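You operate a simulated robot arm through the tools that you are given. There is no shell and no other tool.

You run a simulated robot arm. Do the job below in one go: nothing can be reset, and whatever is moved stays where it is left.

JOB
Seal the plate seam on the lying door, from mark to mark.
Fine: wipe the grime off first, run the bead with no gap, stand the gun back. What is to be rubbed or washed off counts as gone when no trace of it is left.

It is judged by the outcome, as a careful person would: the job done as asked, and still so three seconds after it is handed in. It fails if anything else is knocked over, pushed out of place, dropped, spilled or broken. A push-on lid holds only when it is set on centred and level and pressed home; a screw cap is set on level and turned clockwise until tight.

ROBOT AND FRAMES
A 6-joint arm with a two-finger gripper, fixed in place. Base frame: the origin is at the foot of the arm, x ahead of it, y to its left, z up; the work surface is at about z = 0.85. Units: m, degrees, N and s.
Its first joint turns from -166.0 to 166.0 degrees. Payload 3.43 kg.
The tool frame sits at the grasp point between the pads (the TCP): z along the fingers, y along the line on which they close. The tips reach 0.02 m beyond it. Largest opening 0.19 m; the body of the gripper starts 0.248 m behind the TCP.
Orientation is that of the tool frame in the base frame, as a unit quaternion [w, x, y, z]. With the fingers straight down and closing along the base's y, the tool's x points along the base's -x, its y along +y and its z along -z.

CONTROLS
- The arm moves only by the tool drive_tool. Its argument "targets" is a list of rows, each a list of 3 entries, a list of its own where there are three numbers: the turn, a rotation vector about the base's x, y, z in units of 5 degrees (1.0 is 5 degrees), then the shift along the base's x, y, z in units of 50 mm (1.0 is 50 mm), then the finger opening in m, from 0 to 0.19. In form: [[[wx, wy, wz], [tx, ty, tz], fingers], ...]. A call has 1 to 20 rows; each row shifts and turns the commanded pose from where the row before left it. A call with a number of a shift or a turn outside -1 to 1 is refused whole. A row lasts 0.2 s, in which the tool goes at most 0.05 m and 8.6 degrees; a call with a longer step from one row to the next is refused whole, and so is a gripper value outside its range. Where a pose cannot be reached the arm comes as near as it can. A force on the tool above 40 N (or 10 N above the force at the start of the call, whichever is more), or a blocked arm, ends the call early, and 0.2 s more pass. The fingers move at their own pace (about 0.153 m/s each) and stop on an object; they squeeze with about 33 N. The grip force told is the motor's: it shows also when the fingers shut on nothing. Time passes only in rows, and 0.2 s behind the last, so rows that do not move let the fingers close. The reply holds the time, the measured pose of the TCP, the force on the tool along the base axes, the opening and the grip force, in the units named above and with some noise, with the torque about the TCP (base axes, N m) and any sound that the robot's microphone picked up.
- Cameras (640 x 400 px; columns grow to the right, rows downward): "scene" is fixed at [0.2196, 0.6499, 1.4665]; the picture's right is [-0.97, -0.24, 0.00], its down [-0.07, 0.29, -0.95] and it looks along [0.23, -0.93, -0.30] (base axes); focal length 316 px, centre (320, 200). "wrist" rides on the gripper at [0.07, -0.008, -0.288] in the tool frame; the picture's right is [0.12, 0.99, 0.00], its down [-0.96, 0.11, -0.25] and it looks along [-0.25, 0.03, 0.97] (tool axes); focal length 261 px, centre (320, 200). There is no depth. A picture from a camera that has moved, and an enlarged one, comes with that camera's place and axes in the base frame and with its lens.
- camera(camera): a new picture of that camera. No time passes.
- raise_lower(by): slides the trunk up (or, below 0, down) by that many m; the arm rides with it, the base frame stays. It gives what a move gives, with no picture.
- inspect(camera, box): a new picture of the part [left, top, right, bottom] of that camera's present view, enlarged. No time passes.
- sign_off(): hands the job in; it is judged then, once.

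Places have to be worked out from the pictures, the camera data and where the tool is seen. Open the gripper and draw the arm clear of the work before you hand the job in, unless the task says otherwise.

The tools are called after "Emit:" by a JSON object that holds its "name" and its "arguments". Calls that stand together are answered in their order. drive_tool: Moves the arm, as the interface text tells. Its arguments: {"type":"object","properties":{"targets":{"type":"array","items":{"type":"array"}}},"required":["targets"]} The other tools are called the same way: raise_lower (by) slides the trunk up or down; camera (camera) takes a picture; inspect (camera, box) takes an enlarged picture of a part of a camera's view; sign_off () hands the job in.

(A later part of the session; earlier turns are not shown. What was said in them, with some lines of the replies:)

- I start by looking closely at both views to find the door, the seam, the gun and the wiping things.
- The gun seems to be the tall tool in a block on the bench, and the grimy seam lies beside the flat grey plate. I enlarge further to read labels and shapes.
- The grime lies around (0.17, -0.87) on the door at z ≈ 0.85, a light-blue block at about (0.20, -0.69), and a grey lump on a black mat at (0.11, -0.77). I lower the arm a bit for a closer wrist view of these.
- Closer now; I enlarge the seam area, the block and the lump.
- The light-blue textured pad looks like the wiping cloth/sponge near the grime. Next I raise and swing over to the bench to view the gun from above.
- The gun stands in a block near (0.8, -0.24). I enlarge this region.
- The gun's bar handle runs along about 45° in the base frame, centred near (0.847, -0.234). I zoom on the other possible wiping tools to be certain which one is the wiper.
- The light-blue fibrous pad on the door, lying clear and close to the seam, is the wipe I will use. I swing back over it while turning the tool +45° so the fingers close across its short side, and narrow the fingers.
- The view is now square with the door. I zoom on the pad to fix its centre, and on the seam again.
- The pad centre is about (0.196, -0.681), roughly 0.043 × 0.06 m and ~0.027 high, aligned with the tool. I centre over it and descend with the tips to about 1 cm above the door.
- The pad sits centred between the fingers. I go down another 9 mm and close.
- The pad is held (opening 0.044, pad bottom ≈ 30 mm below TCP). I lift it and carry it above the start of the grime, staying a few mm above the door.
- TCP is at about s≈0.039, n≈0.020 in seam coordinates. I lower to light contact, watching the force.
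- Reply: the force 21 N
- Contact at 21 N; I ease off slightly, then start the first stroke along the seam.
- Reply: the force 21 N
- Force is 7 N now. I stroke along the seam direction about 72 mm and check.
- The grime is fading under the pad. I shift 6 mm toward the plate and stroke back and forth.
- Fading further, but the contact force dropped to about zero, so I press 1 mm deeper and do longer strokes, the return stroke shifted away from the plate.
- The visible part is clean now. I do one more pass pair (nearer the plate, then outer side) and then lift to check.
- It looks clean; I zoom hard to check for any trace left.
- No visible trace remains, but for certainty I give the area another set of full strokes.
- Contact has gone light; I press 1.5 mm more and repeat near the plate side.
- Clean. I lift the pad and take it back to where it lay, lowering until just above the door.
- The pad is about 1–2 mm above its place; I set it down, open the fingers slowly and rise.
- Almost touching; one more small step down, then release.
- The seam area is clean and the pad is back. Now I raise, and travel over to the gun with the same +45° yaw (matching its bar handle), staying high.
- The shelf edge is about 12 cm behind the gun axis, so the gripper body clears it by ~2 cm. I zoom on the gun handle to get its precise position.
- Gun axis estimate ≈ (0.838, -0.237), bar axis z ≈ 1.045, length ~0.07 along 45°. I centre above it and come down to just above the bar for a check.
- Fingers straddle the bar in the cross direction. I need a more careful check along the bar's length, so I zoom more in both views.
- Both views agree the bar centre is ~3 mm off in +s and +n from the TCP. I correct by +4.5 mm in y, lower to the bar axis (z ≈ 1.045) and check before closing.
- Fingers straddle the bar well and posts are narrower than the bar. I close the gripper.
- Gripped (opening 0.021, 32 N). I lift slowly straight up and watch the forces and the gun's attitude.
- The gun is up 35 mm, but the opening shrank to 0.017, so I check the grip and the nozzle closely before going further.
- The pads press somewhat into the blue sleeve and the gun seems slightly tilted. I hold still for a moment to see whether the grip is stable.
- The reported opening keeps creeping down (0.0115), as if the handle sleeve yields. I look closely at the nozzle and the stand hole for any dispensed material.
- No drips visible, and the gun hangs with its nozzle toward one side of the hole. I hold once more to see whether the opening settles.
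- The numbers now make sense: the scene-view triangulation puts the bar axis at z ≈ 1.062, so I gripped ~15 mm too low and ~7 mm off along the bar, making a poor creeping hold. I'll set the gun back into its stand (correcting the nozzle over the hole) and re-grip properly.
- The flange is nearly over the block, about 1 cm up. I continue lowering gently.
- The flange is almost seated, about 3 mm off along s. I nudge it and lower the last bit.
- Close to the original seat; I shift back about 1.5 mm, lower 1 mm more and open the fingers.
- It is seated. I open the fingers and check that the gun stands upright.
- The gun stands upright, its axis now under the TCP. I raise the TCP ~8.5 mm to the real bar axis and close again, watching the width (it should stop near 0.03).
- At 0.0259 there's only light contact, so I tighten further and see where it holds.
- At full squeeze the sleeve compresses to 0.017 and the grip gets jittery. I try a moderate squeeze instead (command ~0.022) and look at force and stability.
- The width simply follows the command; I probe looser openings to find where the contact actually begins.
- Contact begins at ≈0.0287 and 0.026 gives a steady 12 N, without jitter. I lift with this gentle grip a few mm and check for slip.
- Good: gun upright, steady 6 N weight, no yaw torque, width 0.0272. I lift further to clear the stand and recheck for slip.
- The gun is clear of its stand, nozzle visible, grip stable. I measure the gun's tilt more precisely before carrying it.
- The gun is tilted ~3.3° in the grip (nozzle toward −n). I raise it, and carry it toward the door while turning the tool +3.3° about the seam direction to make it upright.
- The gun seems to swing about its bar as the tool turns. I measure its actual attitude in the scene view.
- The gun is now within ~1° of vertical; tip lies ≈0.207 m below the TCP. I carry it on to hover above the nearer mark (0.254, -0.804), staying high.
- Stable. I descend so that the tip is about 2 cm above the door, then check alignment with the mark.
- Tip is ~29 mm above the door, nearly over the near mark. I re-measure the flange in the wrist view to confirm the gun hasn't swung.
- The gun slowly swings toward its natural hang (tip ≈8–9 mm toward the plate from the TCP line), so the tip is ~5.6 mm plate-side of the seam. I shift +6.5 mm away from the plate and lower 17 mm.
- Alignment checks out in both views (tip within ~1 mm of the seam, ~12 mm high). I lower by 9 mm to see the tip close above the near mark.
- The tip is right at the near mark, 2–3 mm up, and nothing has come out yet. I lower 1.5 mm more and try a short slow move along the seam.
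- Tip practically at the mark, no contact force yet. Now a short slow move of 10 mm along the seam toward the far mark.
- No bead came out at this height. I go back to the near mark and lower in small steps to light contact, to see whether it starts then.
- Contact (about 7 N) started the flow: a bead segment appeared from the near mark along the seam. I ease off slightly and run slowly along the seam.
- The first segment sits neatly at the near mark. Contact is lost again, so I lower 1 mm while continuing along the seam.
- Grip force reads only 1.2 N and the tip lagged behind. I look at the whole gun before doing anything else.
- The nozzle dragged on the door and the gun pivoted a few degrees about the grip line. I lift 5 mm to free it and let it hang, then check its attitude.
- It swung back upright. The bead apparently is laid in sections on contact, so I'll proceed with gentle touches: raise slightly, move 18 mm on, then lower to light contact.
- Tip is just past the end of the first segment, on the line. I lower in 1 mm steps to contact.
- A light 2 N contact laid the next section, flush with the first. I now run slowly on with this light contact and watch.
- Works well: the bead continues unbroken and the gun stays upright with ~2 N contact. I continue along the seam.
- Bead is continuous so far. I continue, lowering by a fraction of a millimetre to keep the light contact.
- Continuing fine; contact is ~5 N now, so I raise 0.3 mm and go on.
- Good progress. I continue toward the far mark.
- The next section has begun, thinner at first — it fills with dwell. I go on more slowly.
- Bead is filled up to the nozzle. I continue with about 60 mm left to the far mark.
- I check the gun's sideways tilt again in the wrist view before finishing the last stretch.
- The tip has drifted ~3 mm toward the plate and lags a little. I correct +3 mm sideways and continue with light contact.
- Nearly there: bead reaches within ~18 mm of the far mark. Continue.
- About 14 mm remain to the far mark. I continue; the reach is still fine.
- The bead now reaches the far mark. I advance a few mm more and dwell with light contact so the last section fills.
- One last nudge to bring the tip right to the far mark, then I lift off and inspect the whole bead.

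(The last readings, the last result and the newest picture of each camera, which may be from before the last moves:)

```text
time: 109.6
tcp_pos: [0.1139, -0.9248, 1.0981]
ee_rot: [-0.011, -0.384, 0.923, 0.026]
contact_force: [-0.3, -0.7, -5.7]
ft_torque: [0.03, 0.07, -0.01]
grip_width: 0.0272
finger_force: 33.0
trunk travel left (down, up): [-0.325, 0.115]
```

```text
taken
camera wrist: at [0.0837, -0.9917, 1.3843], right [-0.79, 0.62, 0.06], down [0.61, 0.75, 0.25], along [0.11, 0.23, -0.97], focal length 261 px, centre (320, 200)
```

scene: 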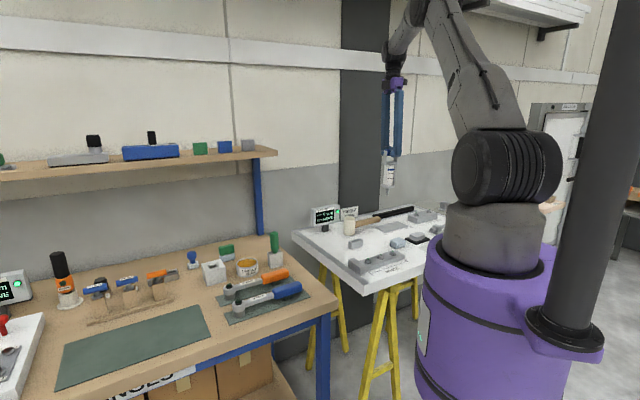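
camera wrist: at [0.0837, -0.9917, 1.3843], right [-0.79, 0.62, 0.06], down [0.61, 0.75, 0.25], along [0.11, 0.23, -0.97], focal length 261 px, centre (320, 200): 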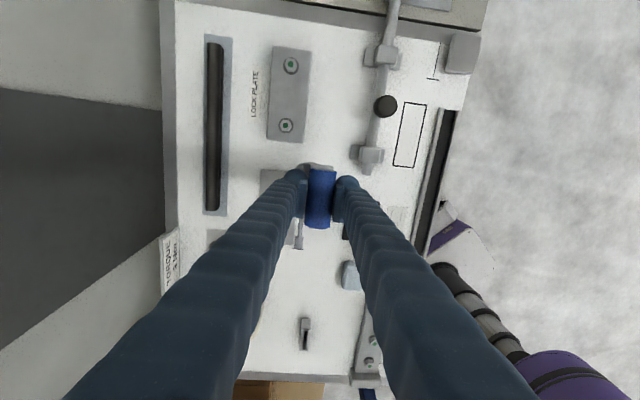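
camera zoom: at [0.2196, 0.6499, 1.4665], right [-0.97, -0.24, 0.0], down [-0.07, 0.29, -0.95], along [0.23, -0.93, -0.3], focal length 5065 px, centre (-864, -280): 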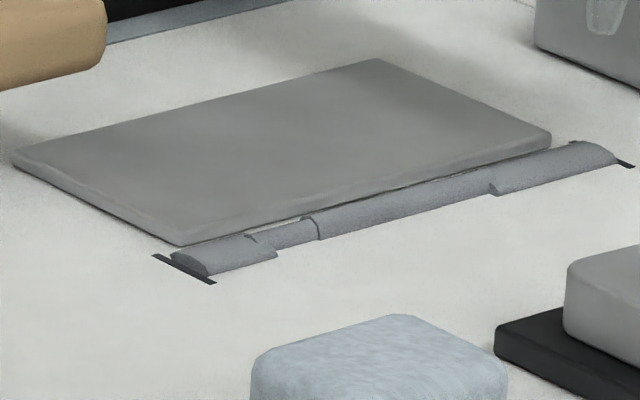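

The bead looks continuous from mark to mark. I rise and move back along the seam so that the wrist camera can see the bead from above.

Emit:
{"name": "drive_tool", "arguments": {"targets": [[[0, 0, 0], [0, 0, 0.4], 0.026], [[0, 0, 0], [0.2, 0.2, 0.6], 0.026], [[0, 0, 0], [0.4, 0.4, 0.6], 0.026], [[0, 0, 0], [0.5, 0.5, 0.5], 0.026], [[0, 0, 0], [0.5, 0.5, 0.4], 0.026], [[0, 0, 0], [0.5, 0.5, 0.3], 0.026], [[0, 0, 0], [0.5, 0.5, 0.2], 0.026], [[0, 0, 0], [0.5, 0.5, 0], 0.026], [[0, 0, 0], [0.4, 0.4, 0], 0.026], [[0, 0, 0], [0.2, 0.2, 0], 0.026], [[0, 0, 0], [0, 0, 0], 0.026]]}}

Emit:
{"name": "camera", "arguments": {"camera": "wrist"}}

Emit:
{"name": "camera", "arguments": {"camera": "scene"}}

```text
time: 112.0
tcp_pos: [0.2986, -0.7399, 1.2474]
ee_rot: [-0.011, -0.383, 0.923, 0.027]
contact_force: [0.5, -0.5, -4.9]
ft_torque: [-0.01, 0.06, -0.02]
grip_width: 0.0273
finger_force: 33.0
trunk travel left (down, up): [-0.325, 0.115]
```

```text
taken
camera wrist: at [0.2679, -0.8071, 1.5339], right [-0.79, 0.62, 0.06], down [0.61, 0.75, 0.25], along [0.11, 0.23, -0.97], focal length 261 px, centre (320, 200)
```

wrist: 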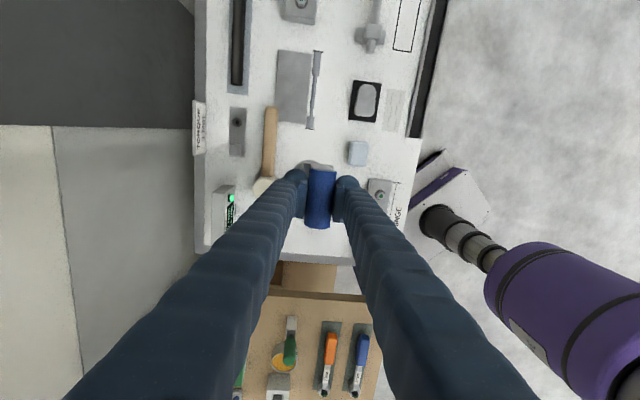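

```text
taken
```

scene: 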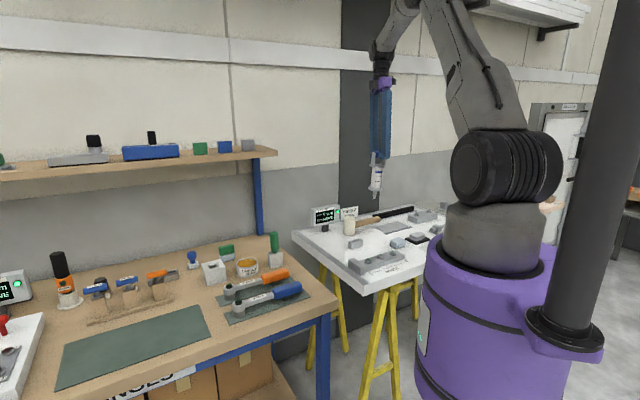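

Emit:
{"name": "inspect", "arguments": {"camera": "wrist", "box": [280, 40, 344, 80]}}

Emit:
{"name": "inspect", "arguments": {"camera": "wrist", "box": [280, 65, 344, 105]}}

Emit:
{"name": "inspect", "arguments": {"camera": "wrist", "box": [280, 95, 344, 135]}}

Emit:
{"name": "inspect", "arguments": {"camera": "scene", "box": [378, 220, 410, 240]}}

```text
10.00 times, centred on (312, 60) of wrist
camera zoom: at [0.2679, -0.8071, 1.5339], right [-0.79, 0.62, 0.06], down [0.61, 0.75, 0.25], along [0.11, 0.23, -0.97], focal length 2606 px, centre (400, 1600)
```

zoom: 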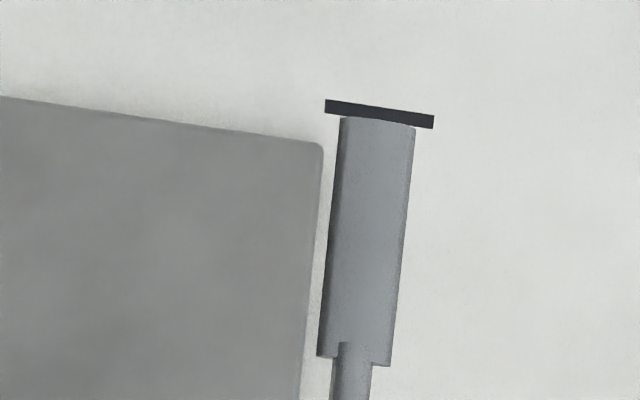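

```text
10.00 times, centred on (312, 85) of wrist
camera zoom: at [0.2679, -0.8071, 1.5339], right [-0.79, 0.62, 0.06], down [0.61, 0.75, 0.25], along [0.11, 0.23, -0.97], focal length 2606 px, centre (400, 1350)
```

zoom: 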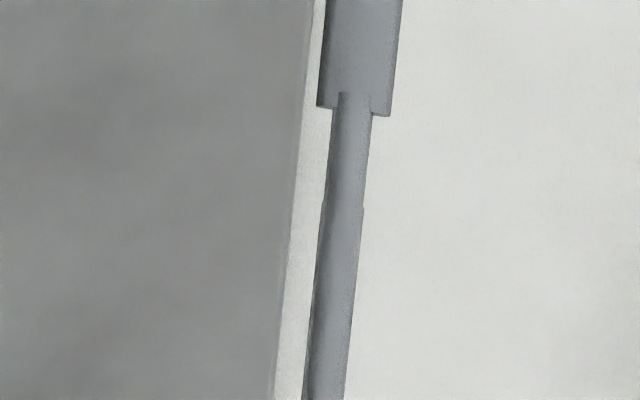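

```text
10.00 times, centred on (312, 115) of wrist
camera zoom: at [0.2679, -0.8071, 1.5339], right [-0.79, 0.62, 0.06], down [0.61, 0.75, 0.25], along [0.11, 0.23, -0.97], focal length 2606 px, centre (400, 1050)
```

zoom: 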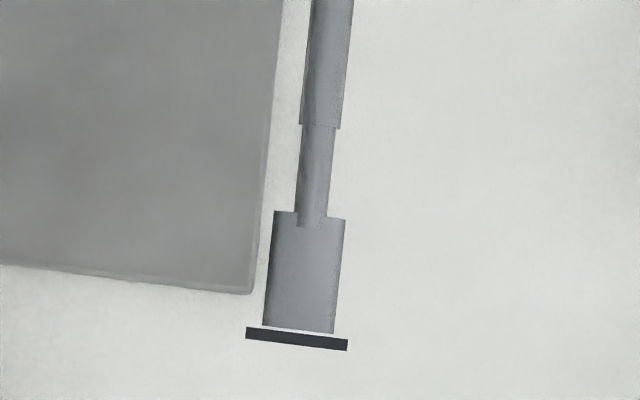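

```text
16.00 times, centred on (394, 230) of scene
camera zoom: at [0.2196, 0.6499, 1.4665], right [-0.97, -0.24, 0.0], down [-0.07, 0.29, -0.95], along [0.23, -0.93, -0.3], focal length 5065 px, centre (-864, -280)
```

zoom: 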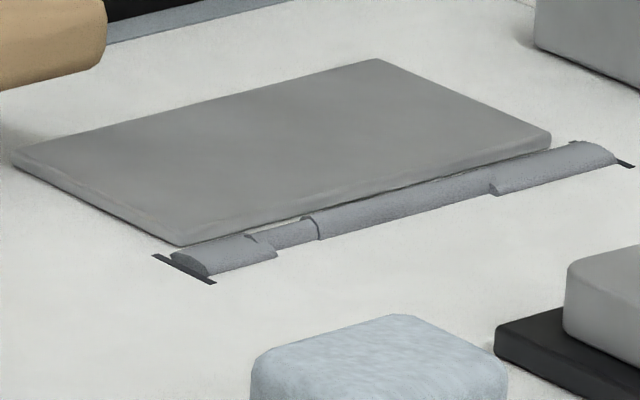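

The bead is unbroken from mark to mark, flush at both ends, and nothing else was touched. Now I carry the gun back to its stand, high and smoothly.

Emit:
{"name": "drive_tool", "arguments": {"targets": [[[0, 0, 0], [0.2, 0.19, 0], 0.026], [[0, 0, 0], [0.4, 0.38, 0], 0.026], [[0, 0, 0], [0.58, 0.553, 0], 0.026], [[0, 0, 0], [0.58, 0.553, 0], 0.026], [[0, 0, 0], [0.58, 0.553, 0], 0.026], [[0, 0, 0], [0.58, 0.553, 0], 0.026], [[0, 0, 0], [0.58, 0.553, 0], 0.026], [[0, 0, 0], [0.58, 0.553, 0], 0.026], [[0, 0, 0], [0.58, 0.553, 0], 0.026], [[0, 0, 0], [0.58, 0.553, 0], 0.026], [[0, 0, 0], [0.58, 0.553, 0], 0.026], [[0, 0, 0], [0.58, 0.553, 0], 0.026], [[0, 0, 0], [0.58, 0.553, 0], 0.026], [[0, 0, 0], [0.58, 0.553, 0], 0.026], [[0, 0, 0], [0.58, 0.553, 0], 0.026], [[0, 0, 0], [0.58, 0.553, 0], 0.026], [[0, 0, 0], [0.4, 0.38, 0], 0.026], [[0, 0, 0], [0.2, 0.19, 0], 0.026], [[0, 0, 0], [0, 0, 0], 0.026]]}}

Emit:
{"name": "camera", "arguments": {"camera": "wrist"}}

Emit:
{"name": "camera", "arguments": {"camera": "scene"}}

```text
time: 116.0
tcp_pos: [0.7659, -0.2963, 1.2477]
ee_rot: [-0.012, -0.382, 0.924, 0.027]
contact_force: [0.5, -0.1, -4.9]
ft_torque: [0.02, 0.06, 0.03]
grip_width: 0.0273
finger_force: 32.8
trunk travel left (down, up): [-0.325, 0.115]
```

```text
taken
camera wrist: at [0.7349, -0.3627, 1.5337], right [-0.79, 0.62, 0.06], down [0.61, 0.75, 0.25], along [0.11, 0.23, -0.97], focal length 261 px, centre (320, 200)
```

wrist: 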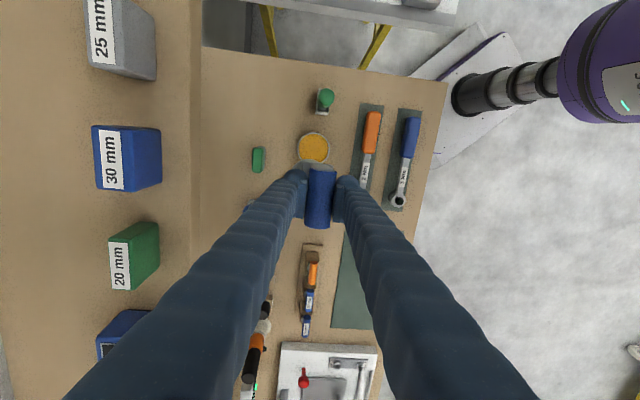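

```text
taken
```

scene: 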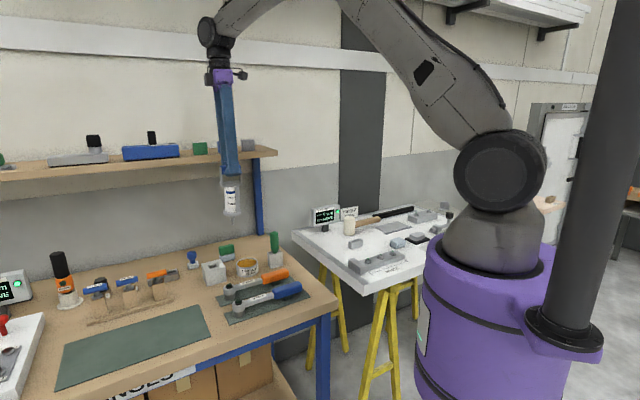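

I'm about 9 cm short of the stand. I measure the gun's hang again before positioning over the hole.

Emit:
{"name": "inspect", "arguments": {"camera": "wrist", "box": [288, 150, 352, 190]}}

Emit:
{"name": "inspect", "arguments": {"camera": "scene", "box": [190, 155, 270, 220]}}

Emit:
{"name": "inspect", "arguments": {"camera": "scene", "box": [178, 245, 242, 285]}}

```text
10.00 times, centred on (320, 170) of wrist
camera zoom: at [0.7349, -0.3627, 1.5337], right [-0.79, 0.62, 0.06], down [0.61, 0.75, 0.25], along [0.11, 0.23, -0.97], focal length 2606 px, centre (320, 500)
```

zoom: 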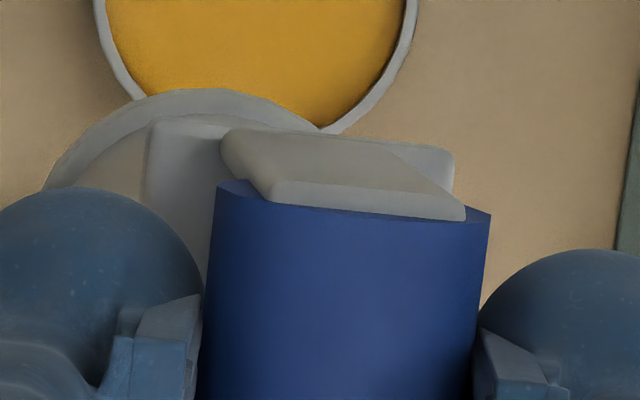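

```text
6.15 times, centred on (230, 188) of scene
camera zoom: at [0.2196, 0.6499, 1.4665], right [-0.97, -0.24, 0.0], down [-0.07, 0.29, -0.95], along [0.23, -0.93, -0.3], focal length 1948 px, centre (874, 277)
```

zoom: 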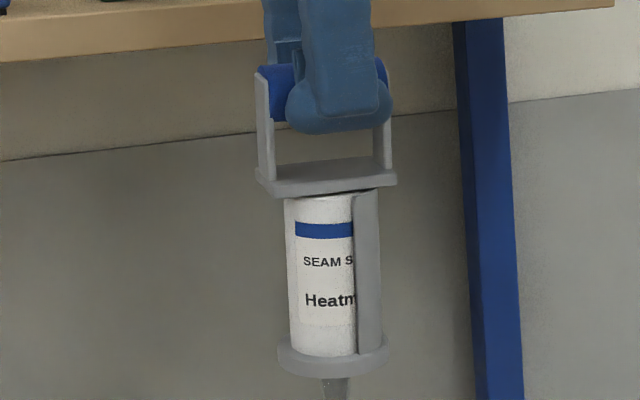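

```text
10.00 times, centred on (210, 265) of scene
camera zoom: at [0.2196, 0.6499, 1.4665], right [-0.97, -0.24, 0.0], down [-0.07, 0.29, -0.95], along [0.23, -0.93, -0.3], focal length 3165 px, centre (1420, -450)
```

zoom: 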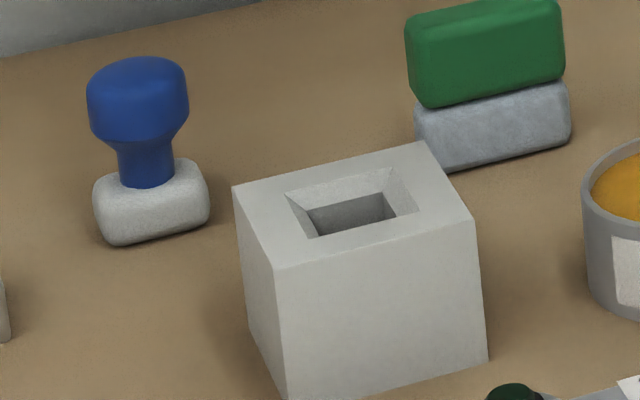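

The gun hangs ~4° off vertical. I turn the tool another 2.5° to bring it closer to upright, move over the stand, and lower to just above the hole for checking.

Emit:
{"name": "drive_tool", "arguments": {"targets": [[[0.07, 0.07, 0], [0.2, 0.18, 0], 0.026], [[0.07, 0.07, 0], [0.36, 0.33, 0], 0.026], [[0.07, 0.07, 0], [0.36, 0.33, 0], 0.026], [[0.07, 0.07, 0], [0.25, 0.23, 0], 0.026], [[0.07, 0.07, 0], [0.126, 0.112, 0], 0.026], [[0, 0, 0], [0, 0, -0.3], 0.026], [[0, 0, 0], [0, 0, -0.6], 0.026], [[0, 0, 0], [0, 0, -0.6], 0.026], [[0, 0, 0], [0, 0, -0.4], 0.026], [[0, 0, 0], [0, 0, -0.2], 0.026], [[0, 0, 0], [0, 0, 0], 0.026]]}}

Emit:
{"name": "inspect", "arguments": {"camera": "scene", "box": [146, 205, 274, 285]}}

Emit:
{"name": "inspect", "arguments": {"camera": "scene", "box": [178, 240, 242, 280]}}

Emit:
{"name": "inspect", "arguments": {"camera": "wrist", "box": [256, 120, 384, 200]}}

Emit:
{"name": "camera", "arguments": {"camera": "scene"}}

```text
time: 118.4
tcp_pos: [0.8298, -0.2372, 1.1424]
ee_rot: [-0.019, -0.382, 0.923, 0.047]
contact_force: [0.2, -0.3, -4.9]
ft_torque: [-0.02, 0.02, -0.05]
grip_width: 0.0269
finger_force: 33.4
trunk travel left (down, up): [-0.325, 0.115]
```

```text
5.00 times, centred on (210, 245) of scene
camera zoom: at [0.2196, 0.6499, 1.4665], right [-0.97, -0.24, 0.0], down [-0.07, 0.29, -0.95], along [0.23, -0.93, -0.3], focal length 1583 px, centre (870, -25)
```

zoom: 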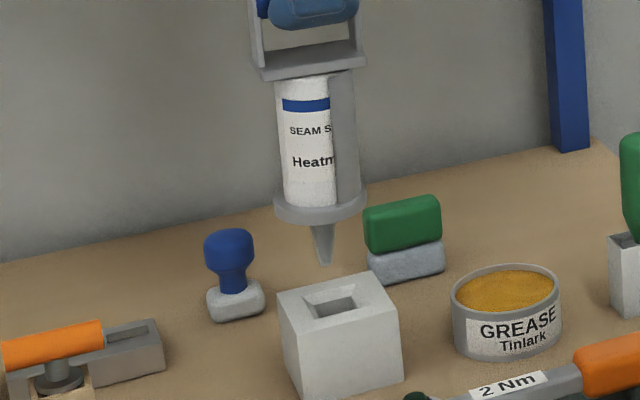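

```text
10.00 times, centred on (210, 260) of scene
camera zoom: at [0.2196, 0.6499, 1.4665], right [-0.97, -0.24, 0.0], down [-0.07, 0.29, -0.95], along [0.23, -0.93, -0.3], focal length 3165 px, centre (1420, -400)
```

zoom: 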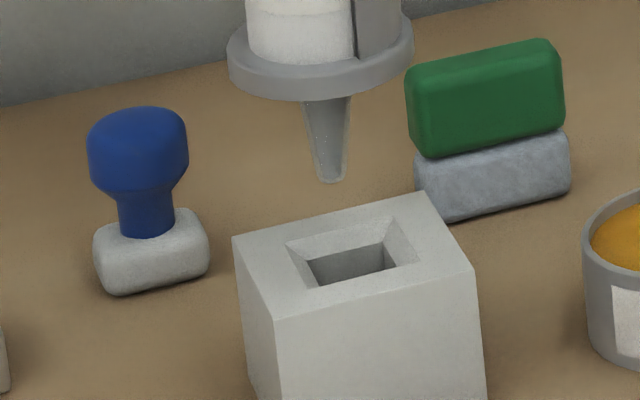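

```text
5.00 times, centred on (320, 160) of wrist
camera zoom: at [0.8084, -0.3118, 1.4273], right [-0.78, 0.61, 0.1], down [0.62, 0.74, 0.26], along [0.08, 0.26, -0.96], focal length 1303 px, centre (320, 400)
```

zoom: 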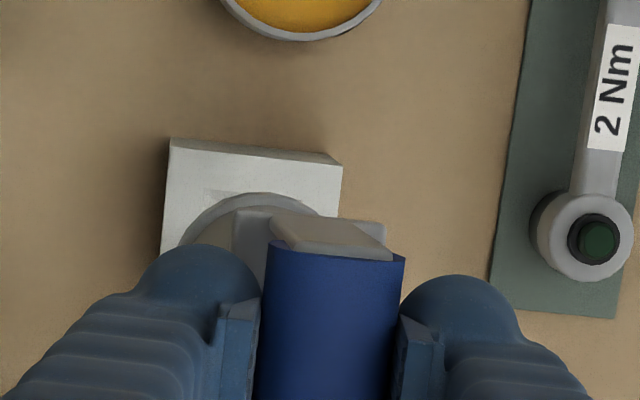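

```text
taken
```

scene: 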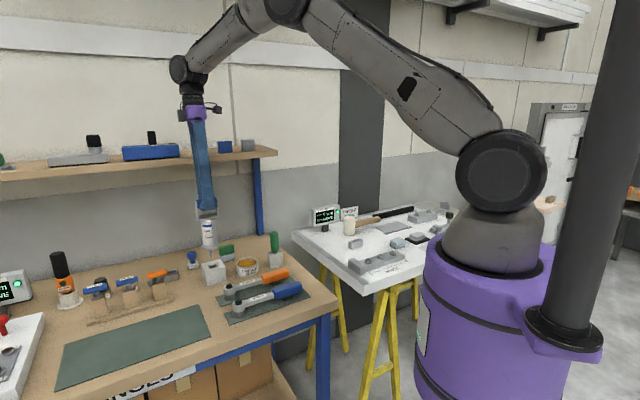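

I confirm the flange position against the block with a closer wrist view.

Emit:
{"name": "inspect", "arguments": {"camera": "wrist", "box": [280, 142, 344, 182]}}

```text
10.00 times, centred on (312, 162) of wrist
camera zoom: at [0.8084, -0.3118, 1.4273], right [-0.78, 0.61, 0.1], down [0.62, 0.74, 0.26], along [0.08, 0.26, -0.96], focal length 2606 px, centre (400, 580)
```

zoom: 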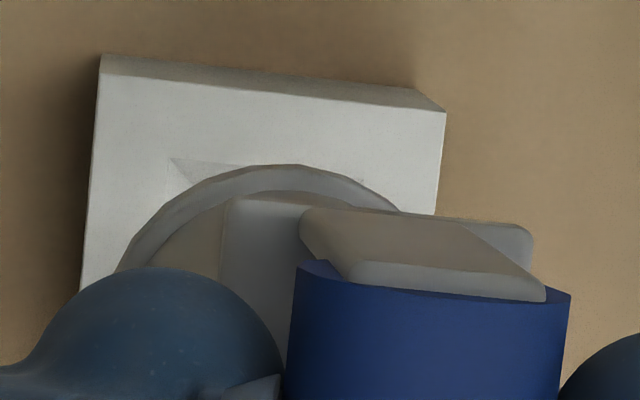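

Flange is centred over the hole within ~1.5 mm. I lower 65 mm steadily, then check.

Emit:
{"name": "drive_tool", "arguments": {"targets": [[[0, 0, 0], [0, 0, -0.2], 0.026], [[0, 0, 0], [0, 0, -0.3], 0.026], [[0, 0, 0], [0, 0, -0.3], 0.026], [[0, 0, 0], [0, 0, -0.3], 0.026], [[0, 0, 0], [0, 0, -0.2], 0.026], [[0, 0, 0], [0, 0, 0], 0.026]]}}

Emit:
{"name": "inspect", "arguments": {"camera": "scene", "box": [178, 245, 242, 285]}}

Emit:
{"name": "inspect", "arguments": {"camera": "wrist", "box": [280, 142, 344, 182]}}

```text
time: 119.8
tcp_pos: [0.8293, -0.236, 1.0779]
ee_rot: [-0.019, -0.382, 0.923, 0.047]
contact_force: [-0.5, -0.5, -6.1]
ft_torque: [0.02, 0.01, 0.02]
grip_width: 0.0271
finger_force: 33.2
trunk travel left (down, up): [-0.325, 0.115]
```

```text
10.00 times, centred on (210, 265) of scene
camera zoom: at [0.2196, 0.6499, 1.4665], right [-0.97, -0.24, 0.0], down [-0.07, 0.29, -0.95], along [0.23, -0.93, -0.3], focal length 3165 px, centre (1420, -450)
```

zoom: 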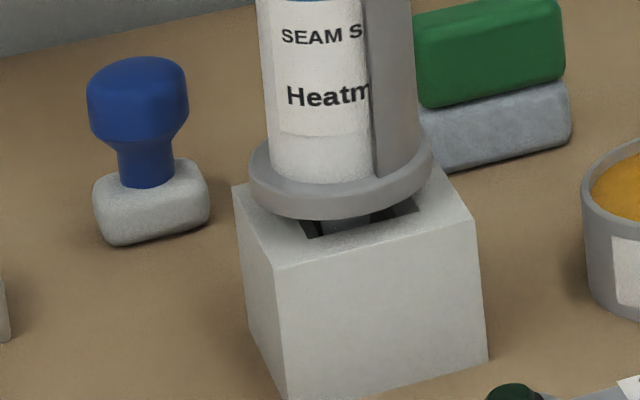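

```text
10.00 times, centred on (312, 162) of wrist
camera zoom: at [0.8076, -0.3114, 1.3628], right [-0.78, 0.61, 0.1], down [0.62, 0.74, 0.26], along [0.08, 0.26, -0.96], focal length 2606 px, centre (400, 580)
```

zoom: 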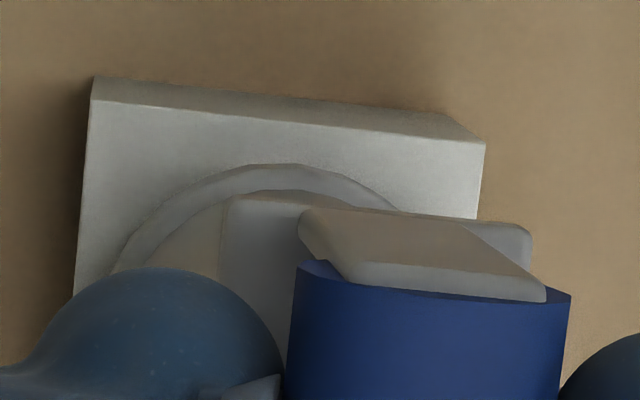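

Nozzle is going into the hole cleanly. I lower on in smaller steps until the block carries the gun.

Emit:
{"name": "drive_tool", "arguments": {"targets": [[[0, 0, 0], [0, 0, -0.15], 0.026], [[0, 0, 0], [0, 0, -0.12], 0.026], [[0, 0, 0], [0, 0, 0], 0.026]]}}

Emit:
{"name": "inspect", "arguments": {"camera": "scene", "box": [178, 245, 242, 285]}}

```text
time: 120.6
tcp_pos: [0.8304, -0.2371, 1.0686]
ee_rot: [-0.018, -0.383, 0.922, 0.045]
contact_force: [2.1, -2.0, 22.0]
ft_torque: [-0.23, 0.27, 0.04]
grip_width: 0.027
finger_force: 32.8
trunk travel left (down, up): [-0.325, 0.115]
```

```text
10.00 times, centred on (210, 265) of scene
camera zoom: at [0.2196, 0.6499, 1.4665], right [-0.97, -0.24, 0.0], down [-0.07, 0.29, -0.95], along [0.23, -0.93, -0.3], focal length 3165 px, centre (1420, -450)
```

zoom: 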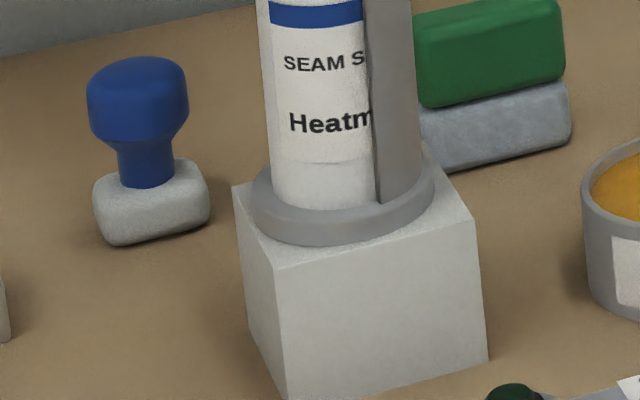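

Seated — the block now carries it (22 N upward). I relax the downward push, then check before opening.

Emit:
{"name": "drive_tool", "arguments": {"targets": [[[0, 0, 0], [0, 0, 0.06], 0.026], [[0, 0, 0], [0, 0, 0], 0.026]]}}

Emit:
{"name": "inspect", "arguments": {"camera": "scene", "box": [178, 245, 242, 285]}}

Emit:
{"name": "inspect", "arguments": {"camera": "scene", "box": [146, 205, 274, 285]}}

```text
time: 121.2
tcp_pos: [0.8295, -0.2369, 1.0647]
ee_rot: [-0.02, -0.382, 0.923, 0.047]
contact_force: [-0.1, -1.4, -4.0]
ft_torque: [-0.08, 0.09, 0.05]
grip_width: 0.0274
finger_force: 11.4
trunk travel left (down, up): [-0.325, 0.115]
```

```text
10.00 times, centred on (210, 265) of scene
camera zoom: at [0.2196, 0.6499, 1.4665], right [-0.97, -0.24, 0.0], down [-0.07, 0.29, -0.95], along [0.23, -0.93, -0.3], focal length 3165 px, centre (1420, -450)
```

zoom: 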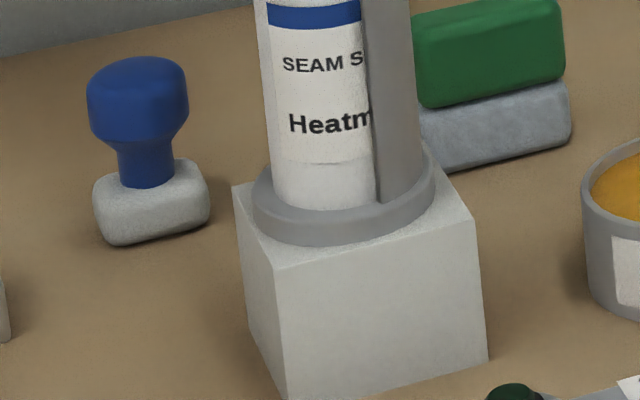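

```text
5.00 times, centred on (210, 245) of scene
camera zoom: at [0.2196, 0.6499, 1.4665], right [-0.97, -0.24, 0.0], down [-0.07, 0.29, -0.95], along [0.23, -0.93, -0.3], focal length 1583 px, centre (870, -25)
```

zoom: 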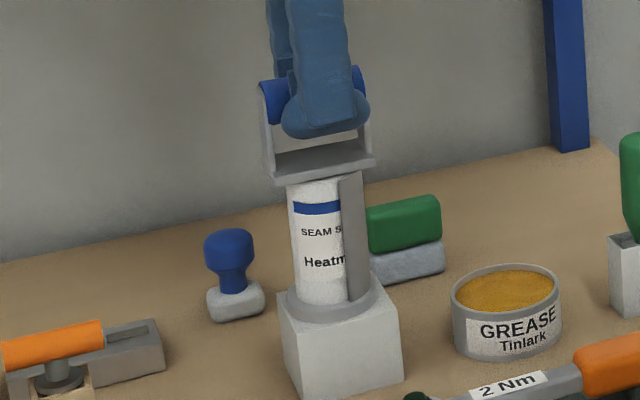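

Almost weightless seat: I lower 1 mm so the block carries the gun, then open slowly.

Emit:
{"name": "drive_tool", "arguments": {"targets": [[[0, 0, 0], [0, 0, -0.02], 0.026], [[0, 0, 0], [0, 0, 0], 0.026]]}}

```text
time: 121.8
tcp_pos: [0.8291, -0.236, 1.0672]
ee_rot: [-0.02, -0.382, 0.923, 0.047]
contact_force: [0.4, -0.4, -2.1]
ft_torque: [-0.03, 0.06, -0.07]
grip_width: 0.0271
finger_force: 11.5
trunk travel left (down, up): [-0.325, 0.115]
```

Emit:
{"name": "drive_tool", "arguments": {"targets": [[[0, 0, 0], [0, 0, -0.012], 0.026], [[0, 0, 0], [0, 0, 0], 0.028], [[0, 0, 0], [0, 0, 0], 0.03], [[0, 0, 0], [0, 0, 0], 0.034], [[0, 0, 0], [0, 0, 0], 0.05], [[0, 0, 0], [0, 0, 0], 0.08], [[0, 0, 0], [0, 0, 0], 0.1], [[0, 0, 0], [0, 0, 0], 0.1]]}}

Emit:
{"name": "inspect", "arguments": {"camera": "scene", "box": [146, 205, 274, 285]}}

Emit:
{"name": "inspect", "arguments": {"camera": "wrist", "box": [256, 120, 384, 200]}}

Emit:
{"name": "inspect", "arguments": {"camera": "scene", "box": [178, 245, 242, 285]}}

```text
time: 123.6
tcp_pos: [0.8297, -0.2357, 1.0659]
ee_rot: [-0.019, -0.382, 0.923, 0.048]
contact_force: [-0.3, 0.3, 0.3]
ft_torque: [0.0, -0.02, 0.02]
grip_width: 0.1001
finger_force: 0.0
trunk travel left (down, up): [-0.325, 0.115]
```

```text
5.00 times, centred on (210, 245) of scene
camera zoom: at [0.2196, 0.6499, 1.4665], right [-0.97, -0.24, 0.0], down [-0.07, 0.29, -0.95], along [0.23, -0.93, -0.3], focal length 1583 px, centre (870, -25)
```

zoom: 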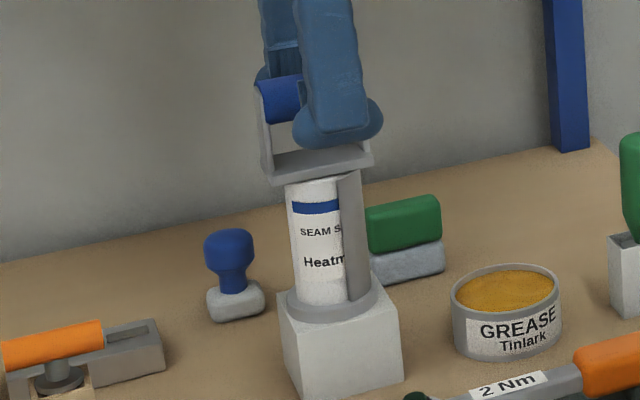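

```text
5.00 times, centred on (320, 160) of wrist
camera zoom: at [0.8078, -0.3111, 1.3504], right [-0.78, 0.61, 0.1], down [0.62, 0.74, 0.26], along [0.08, 0.26, -0.96], focal length 1303 px, centre (320, 400)
```

zoom: 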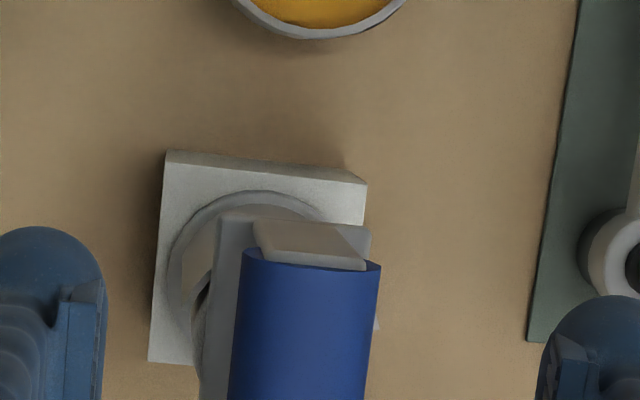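

```text
10.00 times, centred on (210, 265) of scene
camera zoom: at [0.2196, 0.6499, 1.4665], right [-0.97, -0.24, 0.0], down [-0.07, 0.29, -0.95], along [0.23, -0.93, -0.3], focal length 3165 px, centre (1420, -450)
```

zoom: 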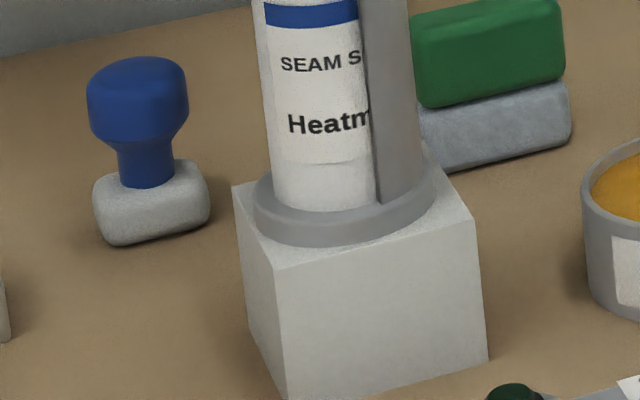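

The gun stands flat and steady in its block. I lift straight up, well clear of the handle, and untilt the tool.

Emit:
{"name": "drive_tool", "arguments": {"targets": [[[0, 0, 0], [0, 0, 0.3], 0.1], [[0, 0, 0], [0, 0, 0.6], 0.1], [[0, 0, 0], [0, 0, 0.8], 0.1], [[0, 0, 0], [0, 0, 0.8], 0.1], [[0, 0, 0], [0, 0, 0.8], 0.1], [[-0.1, -0.1, 0], [-0.5, -0.2, 0.2], 0.1], [[-0.12, -0.12, 0], [-0.7, -0.3, 0], 0.1], [[-0.12, -0.12, 0], [-0.7, -0.4, 0], 0.1], [[-0.12, -0.12, 0], [-0.7, -0.4, 0], 0.1], [[-0.12, -0.12, 0], [-0.7, -0.4, 0], 0.1], [[-0.12, -0.12, 0], [-0.5, -0.4, 0], 0.1], [[-0.12, -0.12, 0], [-0.2, -0.2, 0], 0.1], [[0, 0, 0], [0, 0, 0], 0.1]]}}

Emit:
{"name": "camera", "arguments": {"camera": "scene"}}

Emit:
{"name": "camera", "arguments": {"camera": "wrist"}}

Emit:
{"name": "inspect", "arguments": {"camera": "scene", "box": [146, 205, 274, 285]}}

Emit:
{"name": "inspect", "arguments": {"camera": "scene", "box": [300, 190, 460, 290]}}

```text
time: 126.4
tcp_pos: [0.6287, -0.3507, 1.2412]
ee_rot: [-0.001, -0.383, 0.924, 0.0]
contact_force: [-0.1, 1.5, 1.0]
ft_torque: [-0.02, 0.0, 0.04]
grip_width: 0.0998
finger_force: 0.0
trunk travel left (down, up): [-0.325, 0.115]
```

```text
taken
```

scene: 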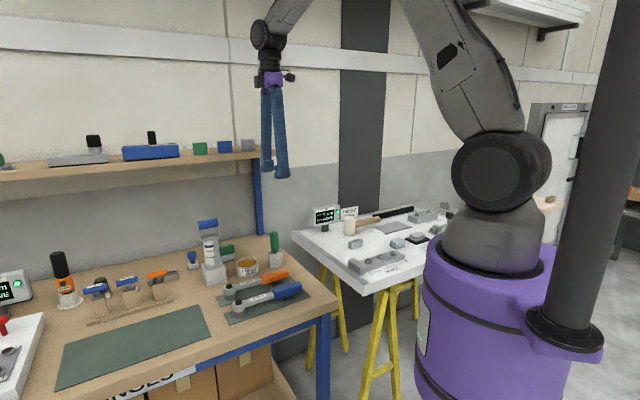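

```text
taken
camera wrist: at [0.5862, -0.4043, 1.528], right [-0.79, 0.62, 0.0], down [0.6, 0.76, 0.25], along [0.15, 0.19, -0.97], focal length 261 px, centre (320, 200)
```

wrist: 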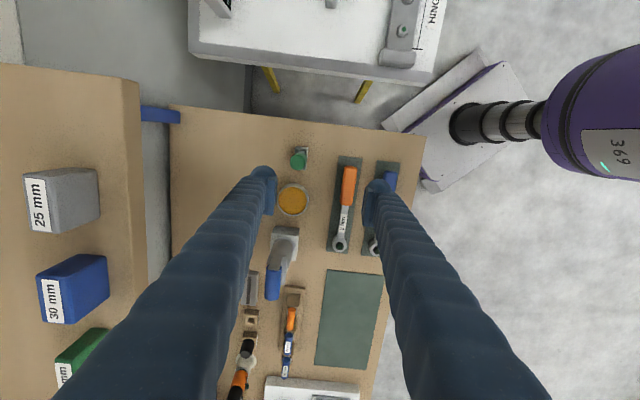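

```text
5.00 times, centred on (210, 245) of scene
camera zoom: at [0.2196, 0.6499, 1.4665], right [-0.97, -0.24, 0.0], down [-0.07, 0.29, -0.95], along [0.23, -0.93, -0.3], focal length 1583 px, centre (870, -25)
```

zoom: 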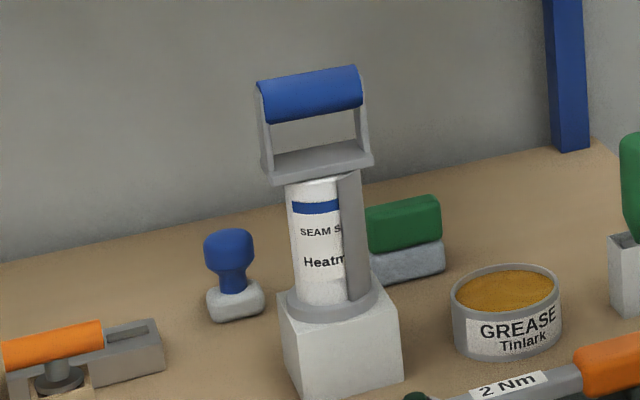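

```text
4.00 times, centred on (380, 240) of scene
camera zoom: at [0.2196, 0.6499, 1.4665], right [-0.97, -0.24, 0.0], down [-0.07, 0.29, -0.95], along [0.23, -0.93, -0.3], focal length 1266 px, centre (80, 40)
```

zoom: 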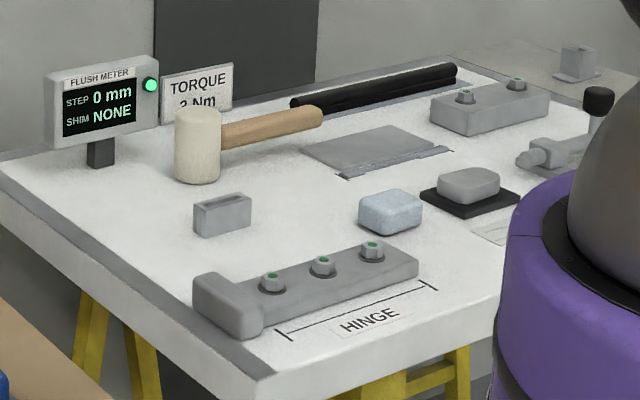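

Everything is in place: gun back in its block, pad back, bead continuous. I draw the arm further back clear of bench and door, and open the fingers wide.

Emit:
{"name": "drive_tool", "arguments": {"targets": [[[0, 0, 0], [-0.5, 0, 0.3], 0.12], [[0, 0, 0], [-0.7, 0, 0.3], 0.15], [[0, 0, 0], [-0.7, 0, 0.3], 0.17], [[0, 0, 0], [-0.5, 0, 0.2], 0.19], [[0, 0, 0], [0, 0, 0], 0.19], [[0, 0, 0], [0, 0, 0], 0.19]]}}

Emit:
{"name": "camera", "arguments": {"camera": "scene"}}

Emit:
{"name": "inspect", "arguments": {"camera": "scene", "box": [378, 220, 410, 240]}}

Emit:
{"name": "inspect", "arguments": {"camera": "scene", "box": [178, 210, 242, 290]}}

```text
time: 127.8
tcp_pos: [0.5071, -0.3508, 1.2967]
ee_rot: [0.001, -0.383, 0.924, 0.0]
contact_force: [0.1, 0.1, 0.4]
ft_torque: [0.01, 0.02, 0.02]
grip_width: 0.1902
finger_force: 0.0
trunk travel left (down, up): [-0.325, 0.115]
```

```text
taken
```

scene: 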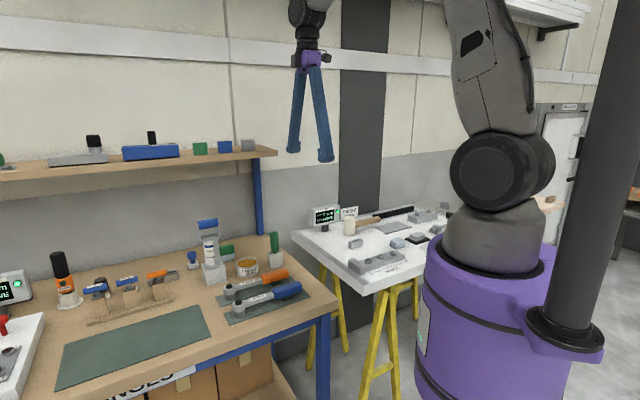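

```text
16.00 times, centred on (394, 230) of scene
camera zoom: at [0.2196, 0.6499, 1.4665], right [-0.97, -0.24, 0.0], down [-0.07, 0.29, -0.95], along [0.23, -0.93, -0.3], focal length 5065 px, centre (-864, -280)
```

zoom: 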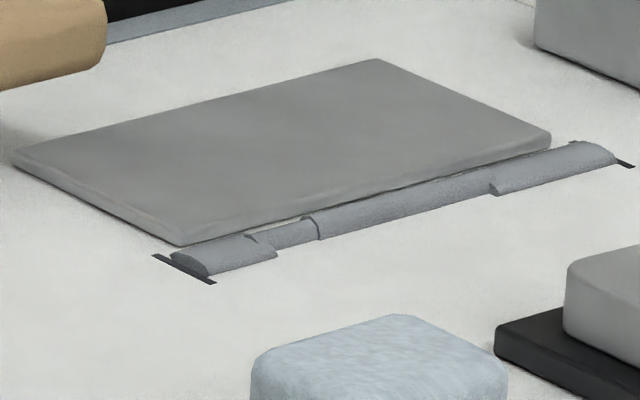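

```text
5.00 times, centred on (210, 250) of scene
camera zoom: at [0.2196, 0.6499, 1.4665], right [-0.97, -0.24, 0.0], down [-0.07, 0.29, -0.95], along [0.23, -0.93, -0.3], focal length 1583 px, centre (870, -50)
```

zoom: 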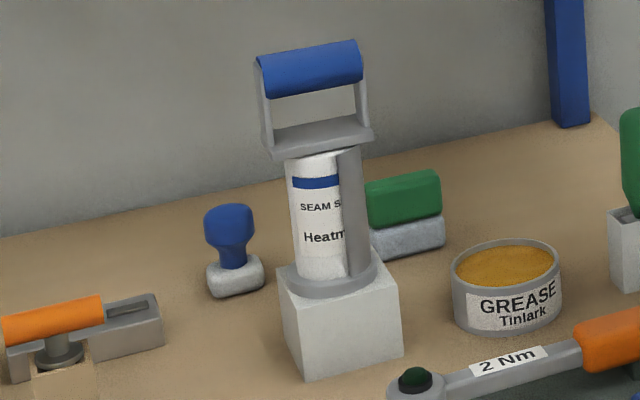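

The grime is gone and the bead runs unbroken from mark to mark. The gun stands in its block, the pad is back in place, and the arm is clear and open, so I hand the job in.

Emit:
{"name": "sign_off", "arguments": {}}

```text
The job is handed in.
```

I sealed the plate seam from mark to mark and handed the job in. I don't have the verdict yet.

- **Wiping:** I rubbed the grime off with the light-blue pad, and close-up pictures showed no trace left. The pad is back where it lay.
- **Bead:** It runs without a gap and starts and ends flush with both marks. The width is uneven, roughly 20 mm at the two ends and about 9 mm at its thinnest, near the mark closer to the bench. Sealant came out only while the nozzle touched the door, so it built up where I paused.
- **Gun:** It stands upright in its block, about 3 mm from where it started. My first grip was too low on the handle, so I set the gun back in its block and took it again before running the bead.

Nothing else on the door or bench looked moved in the last pictures. I opened the gripper and drew the arm clear before handing in.
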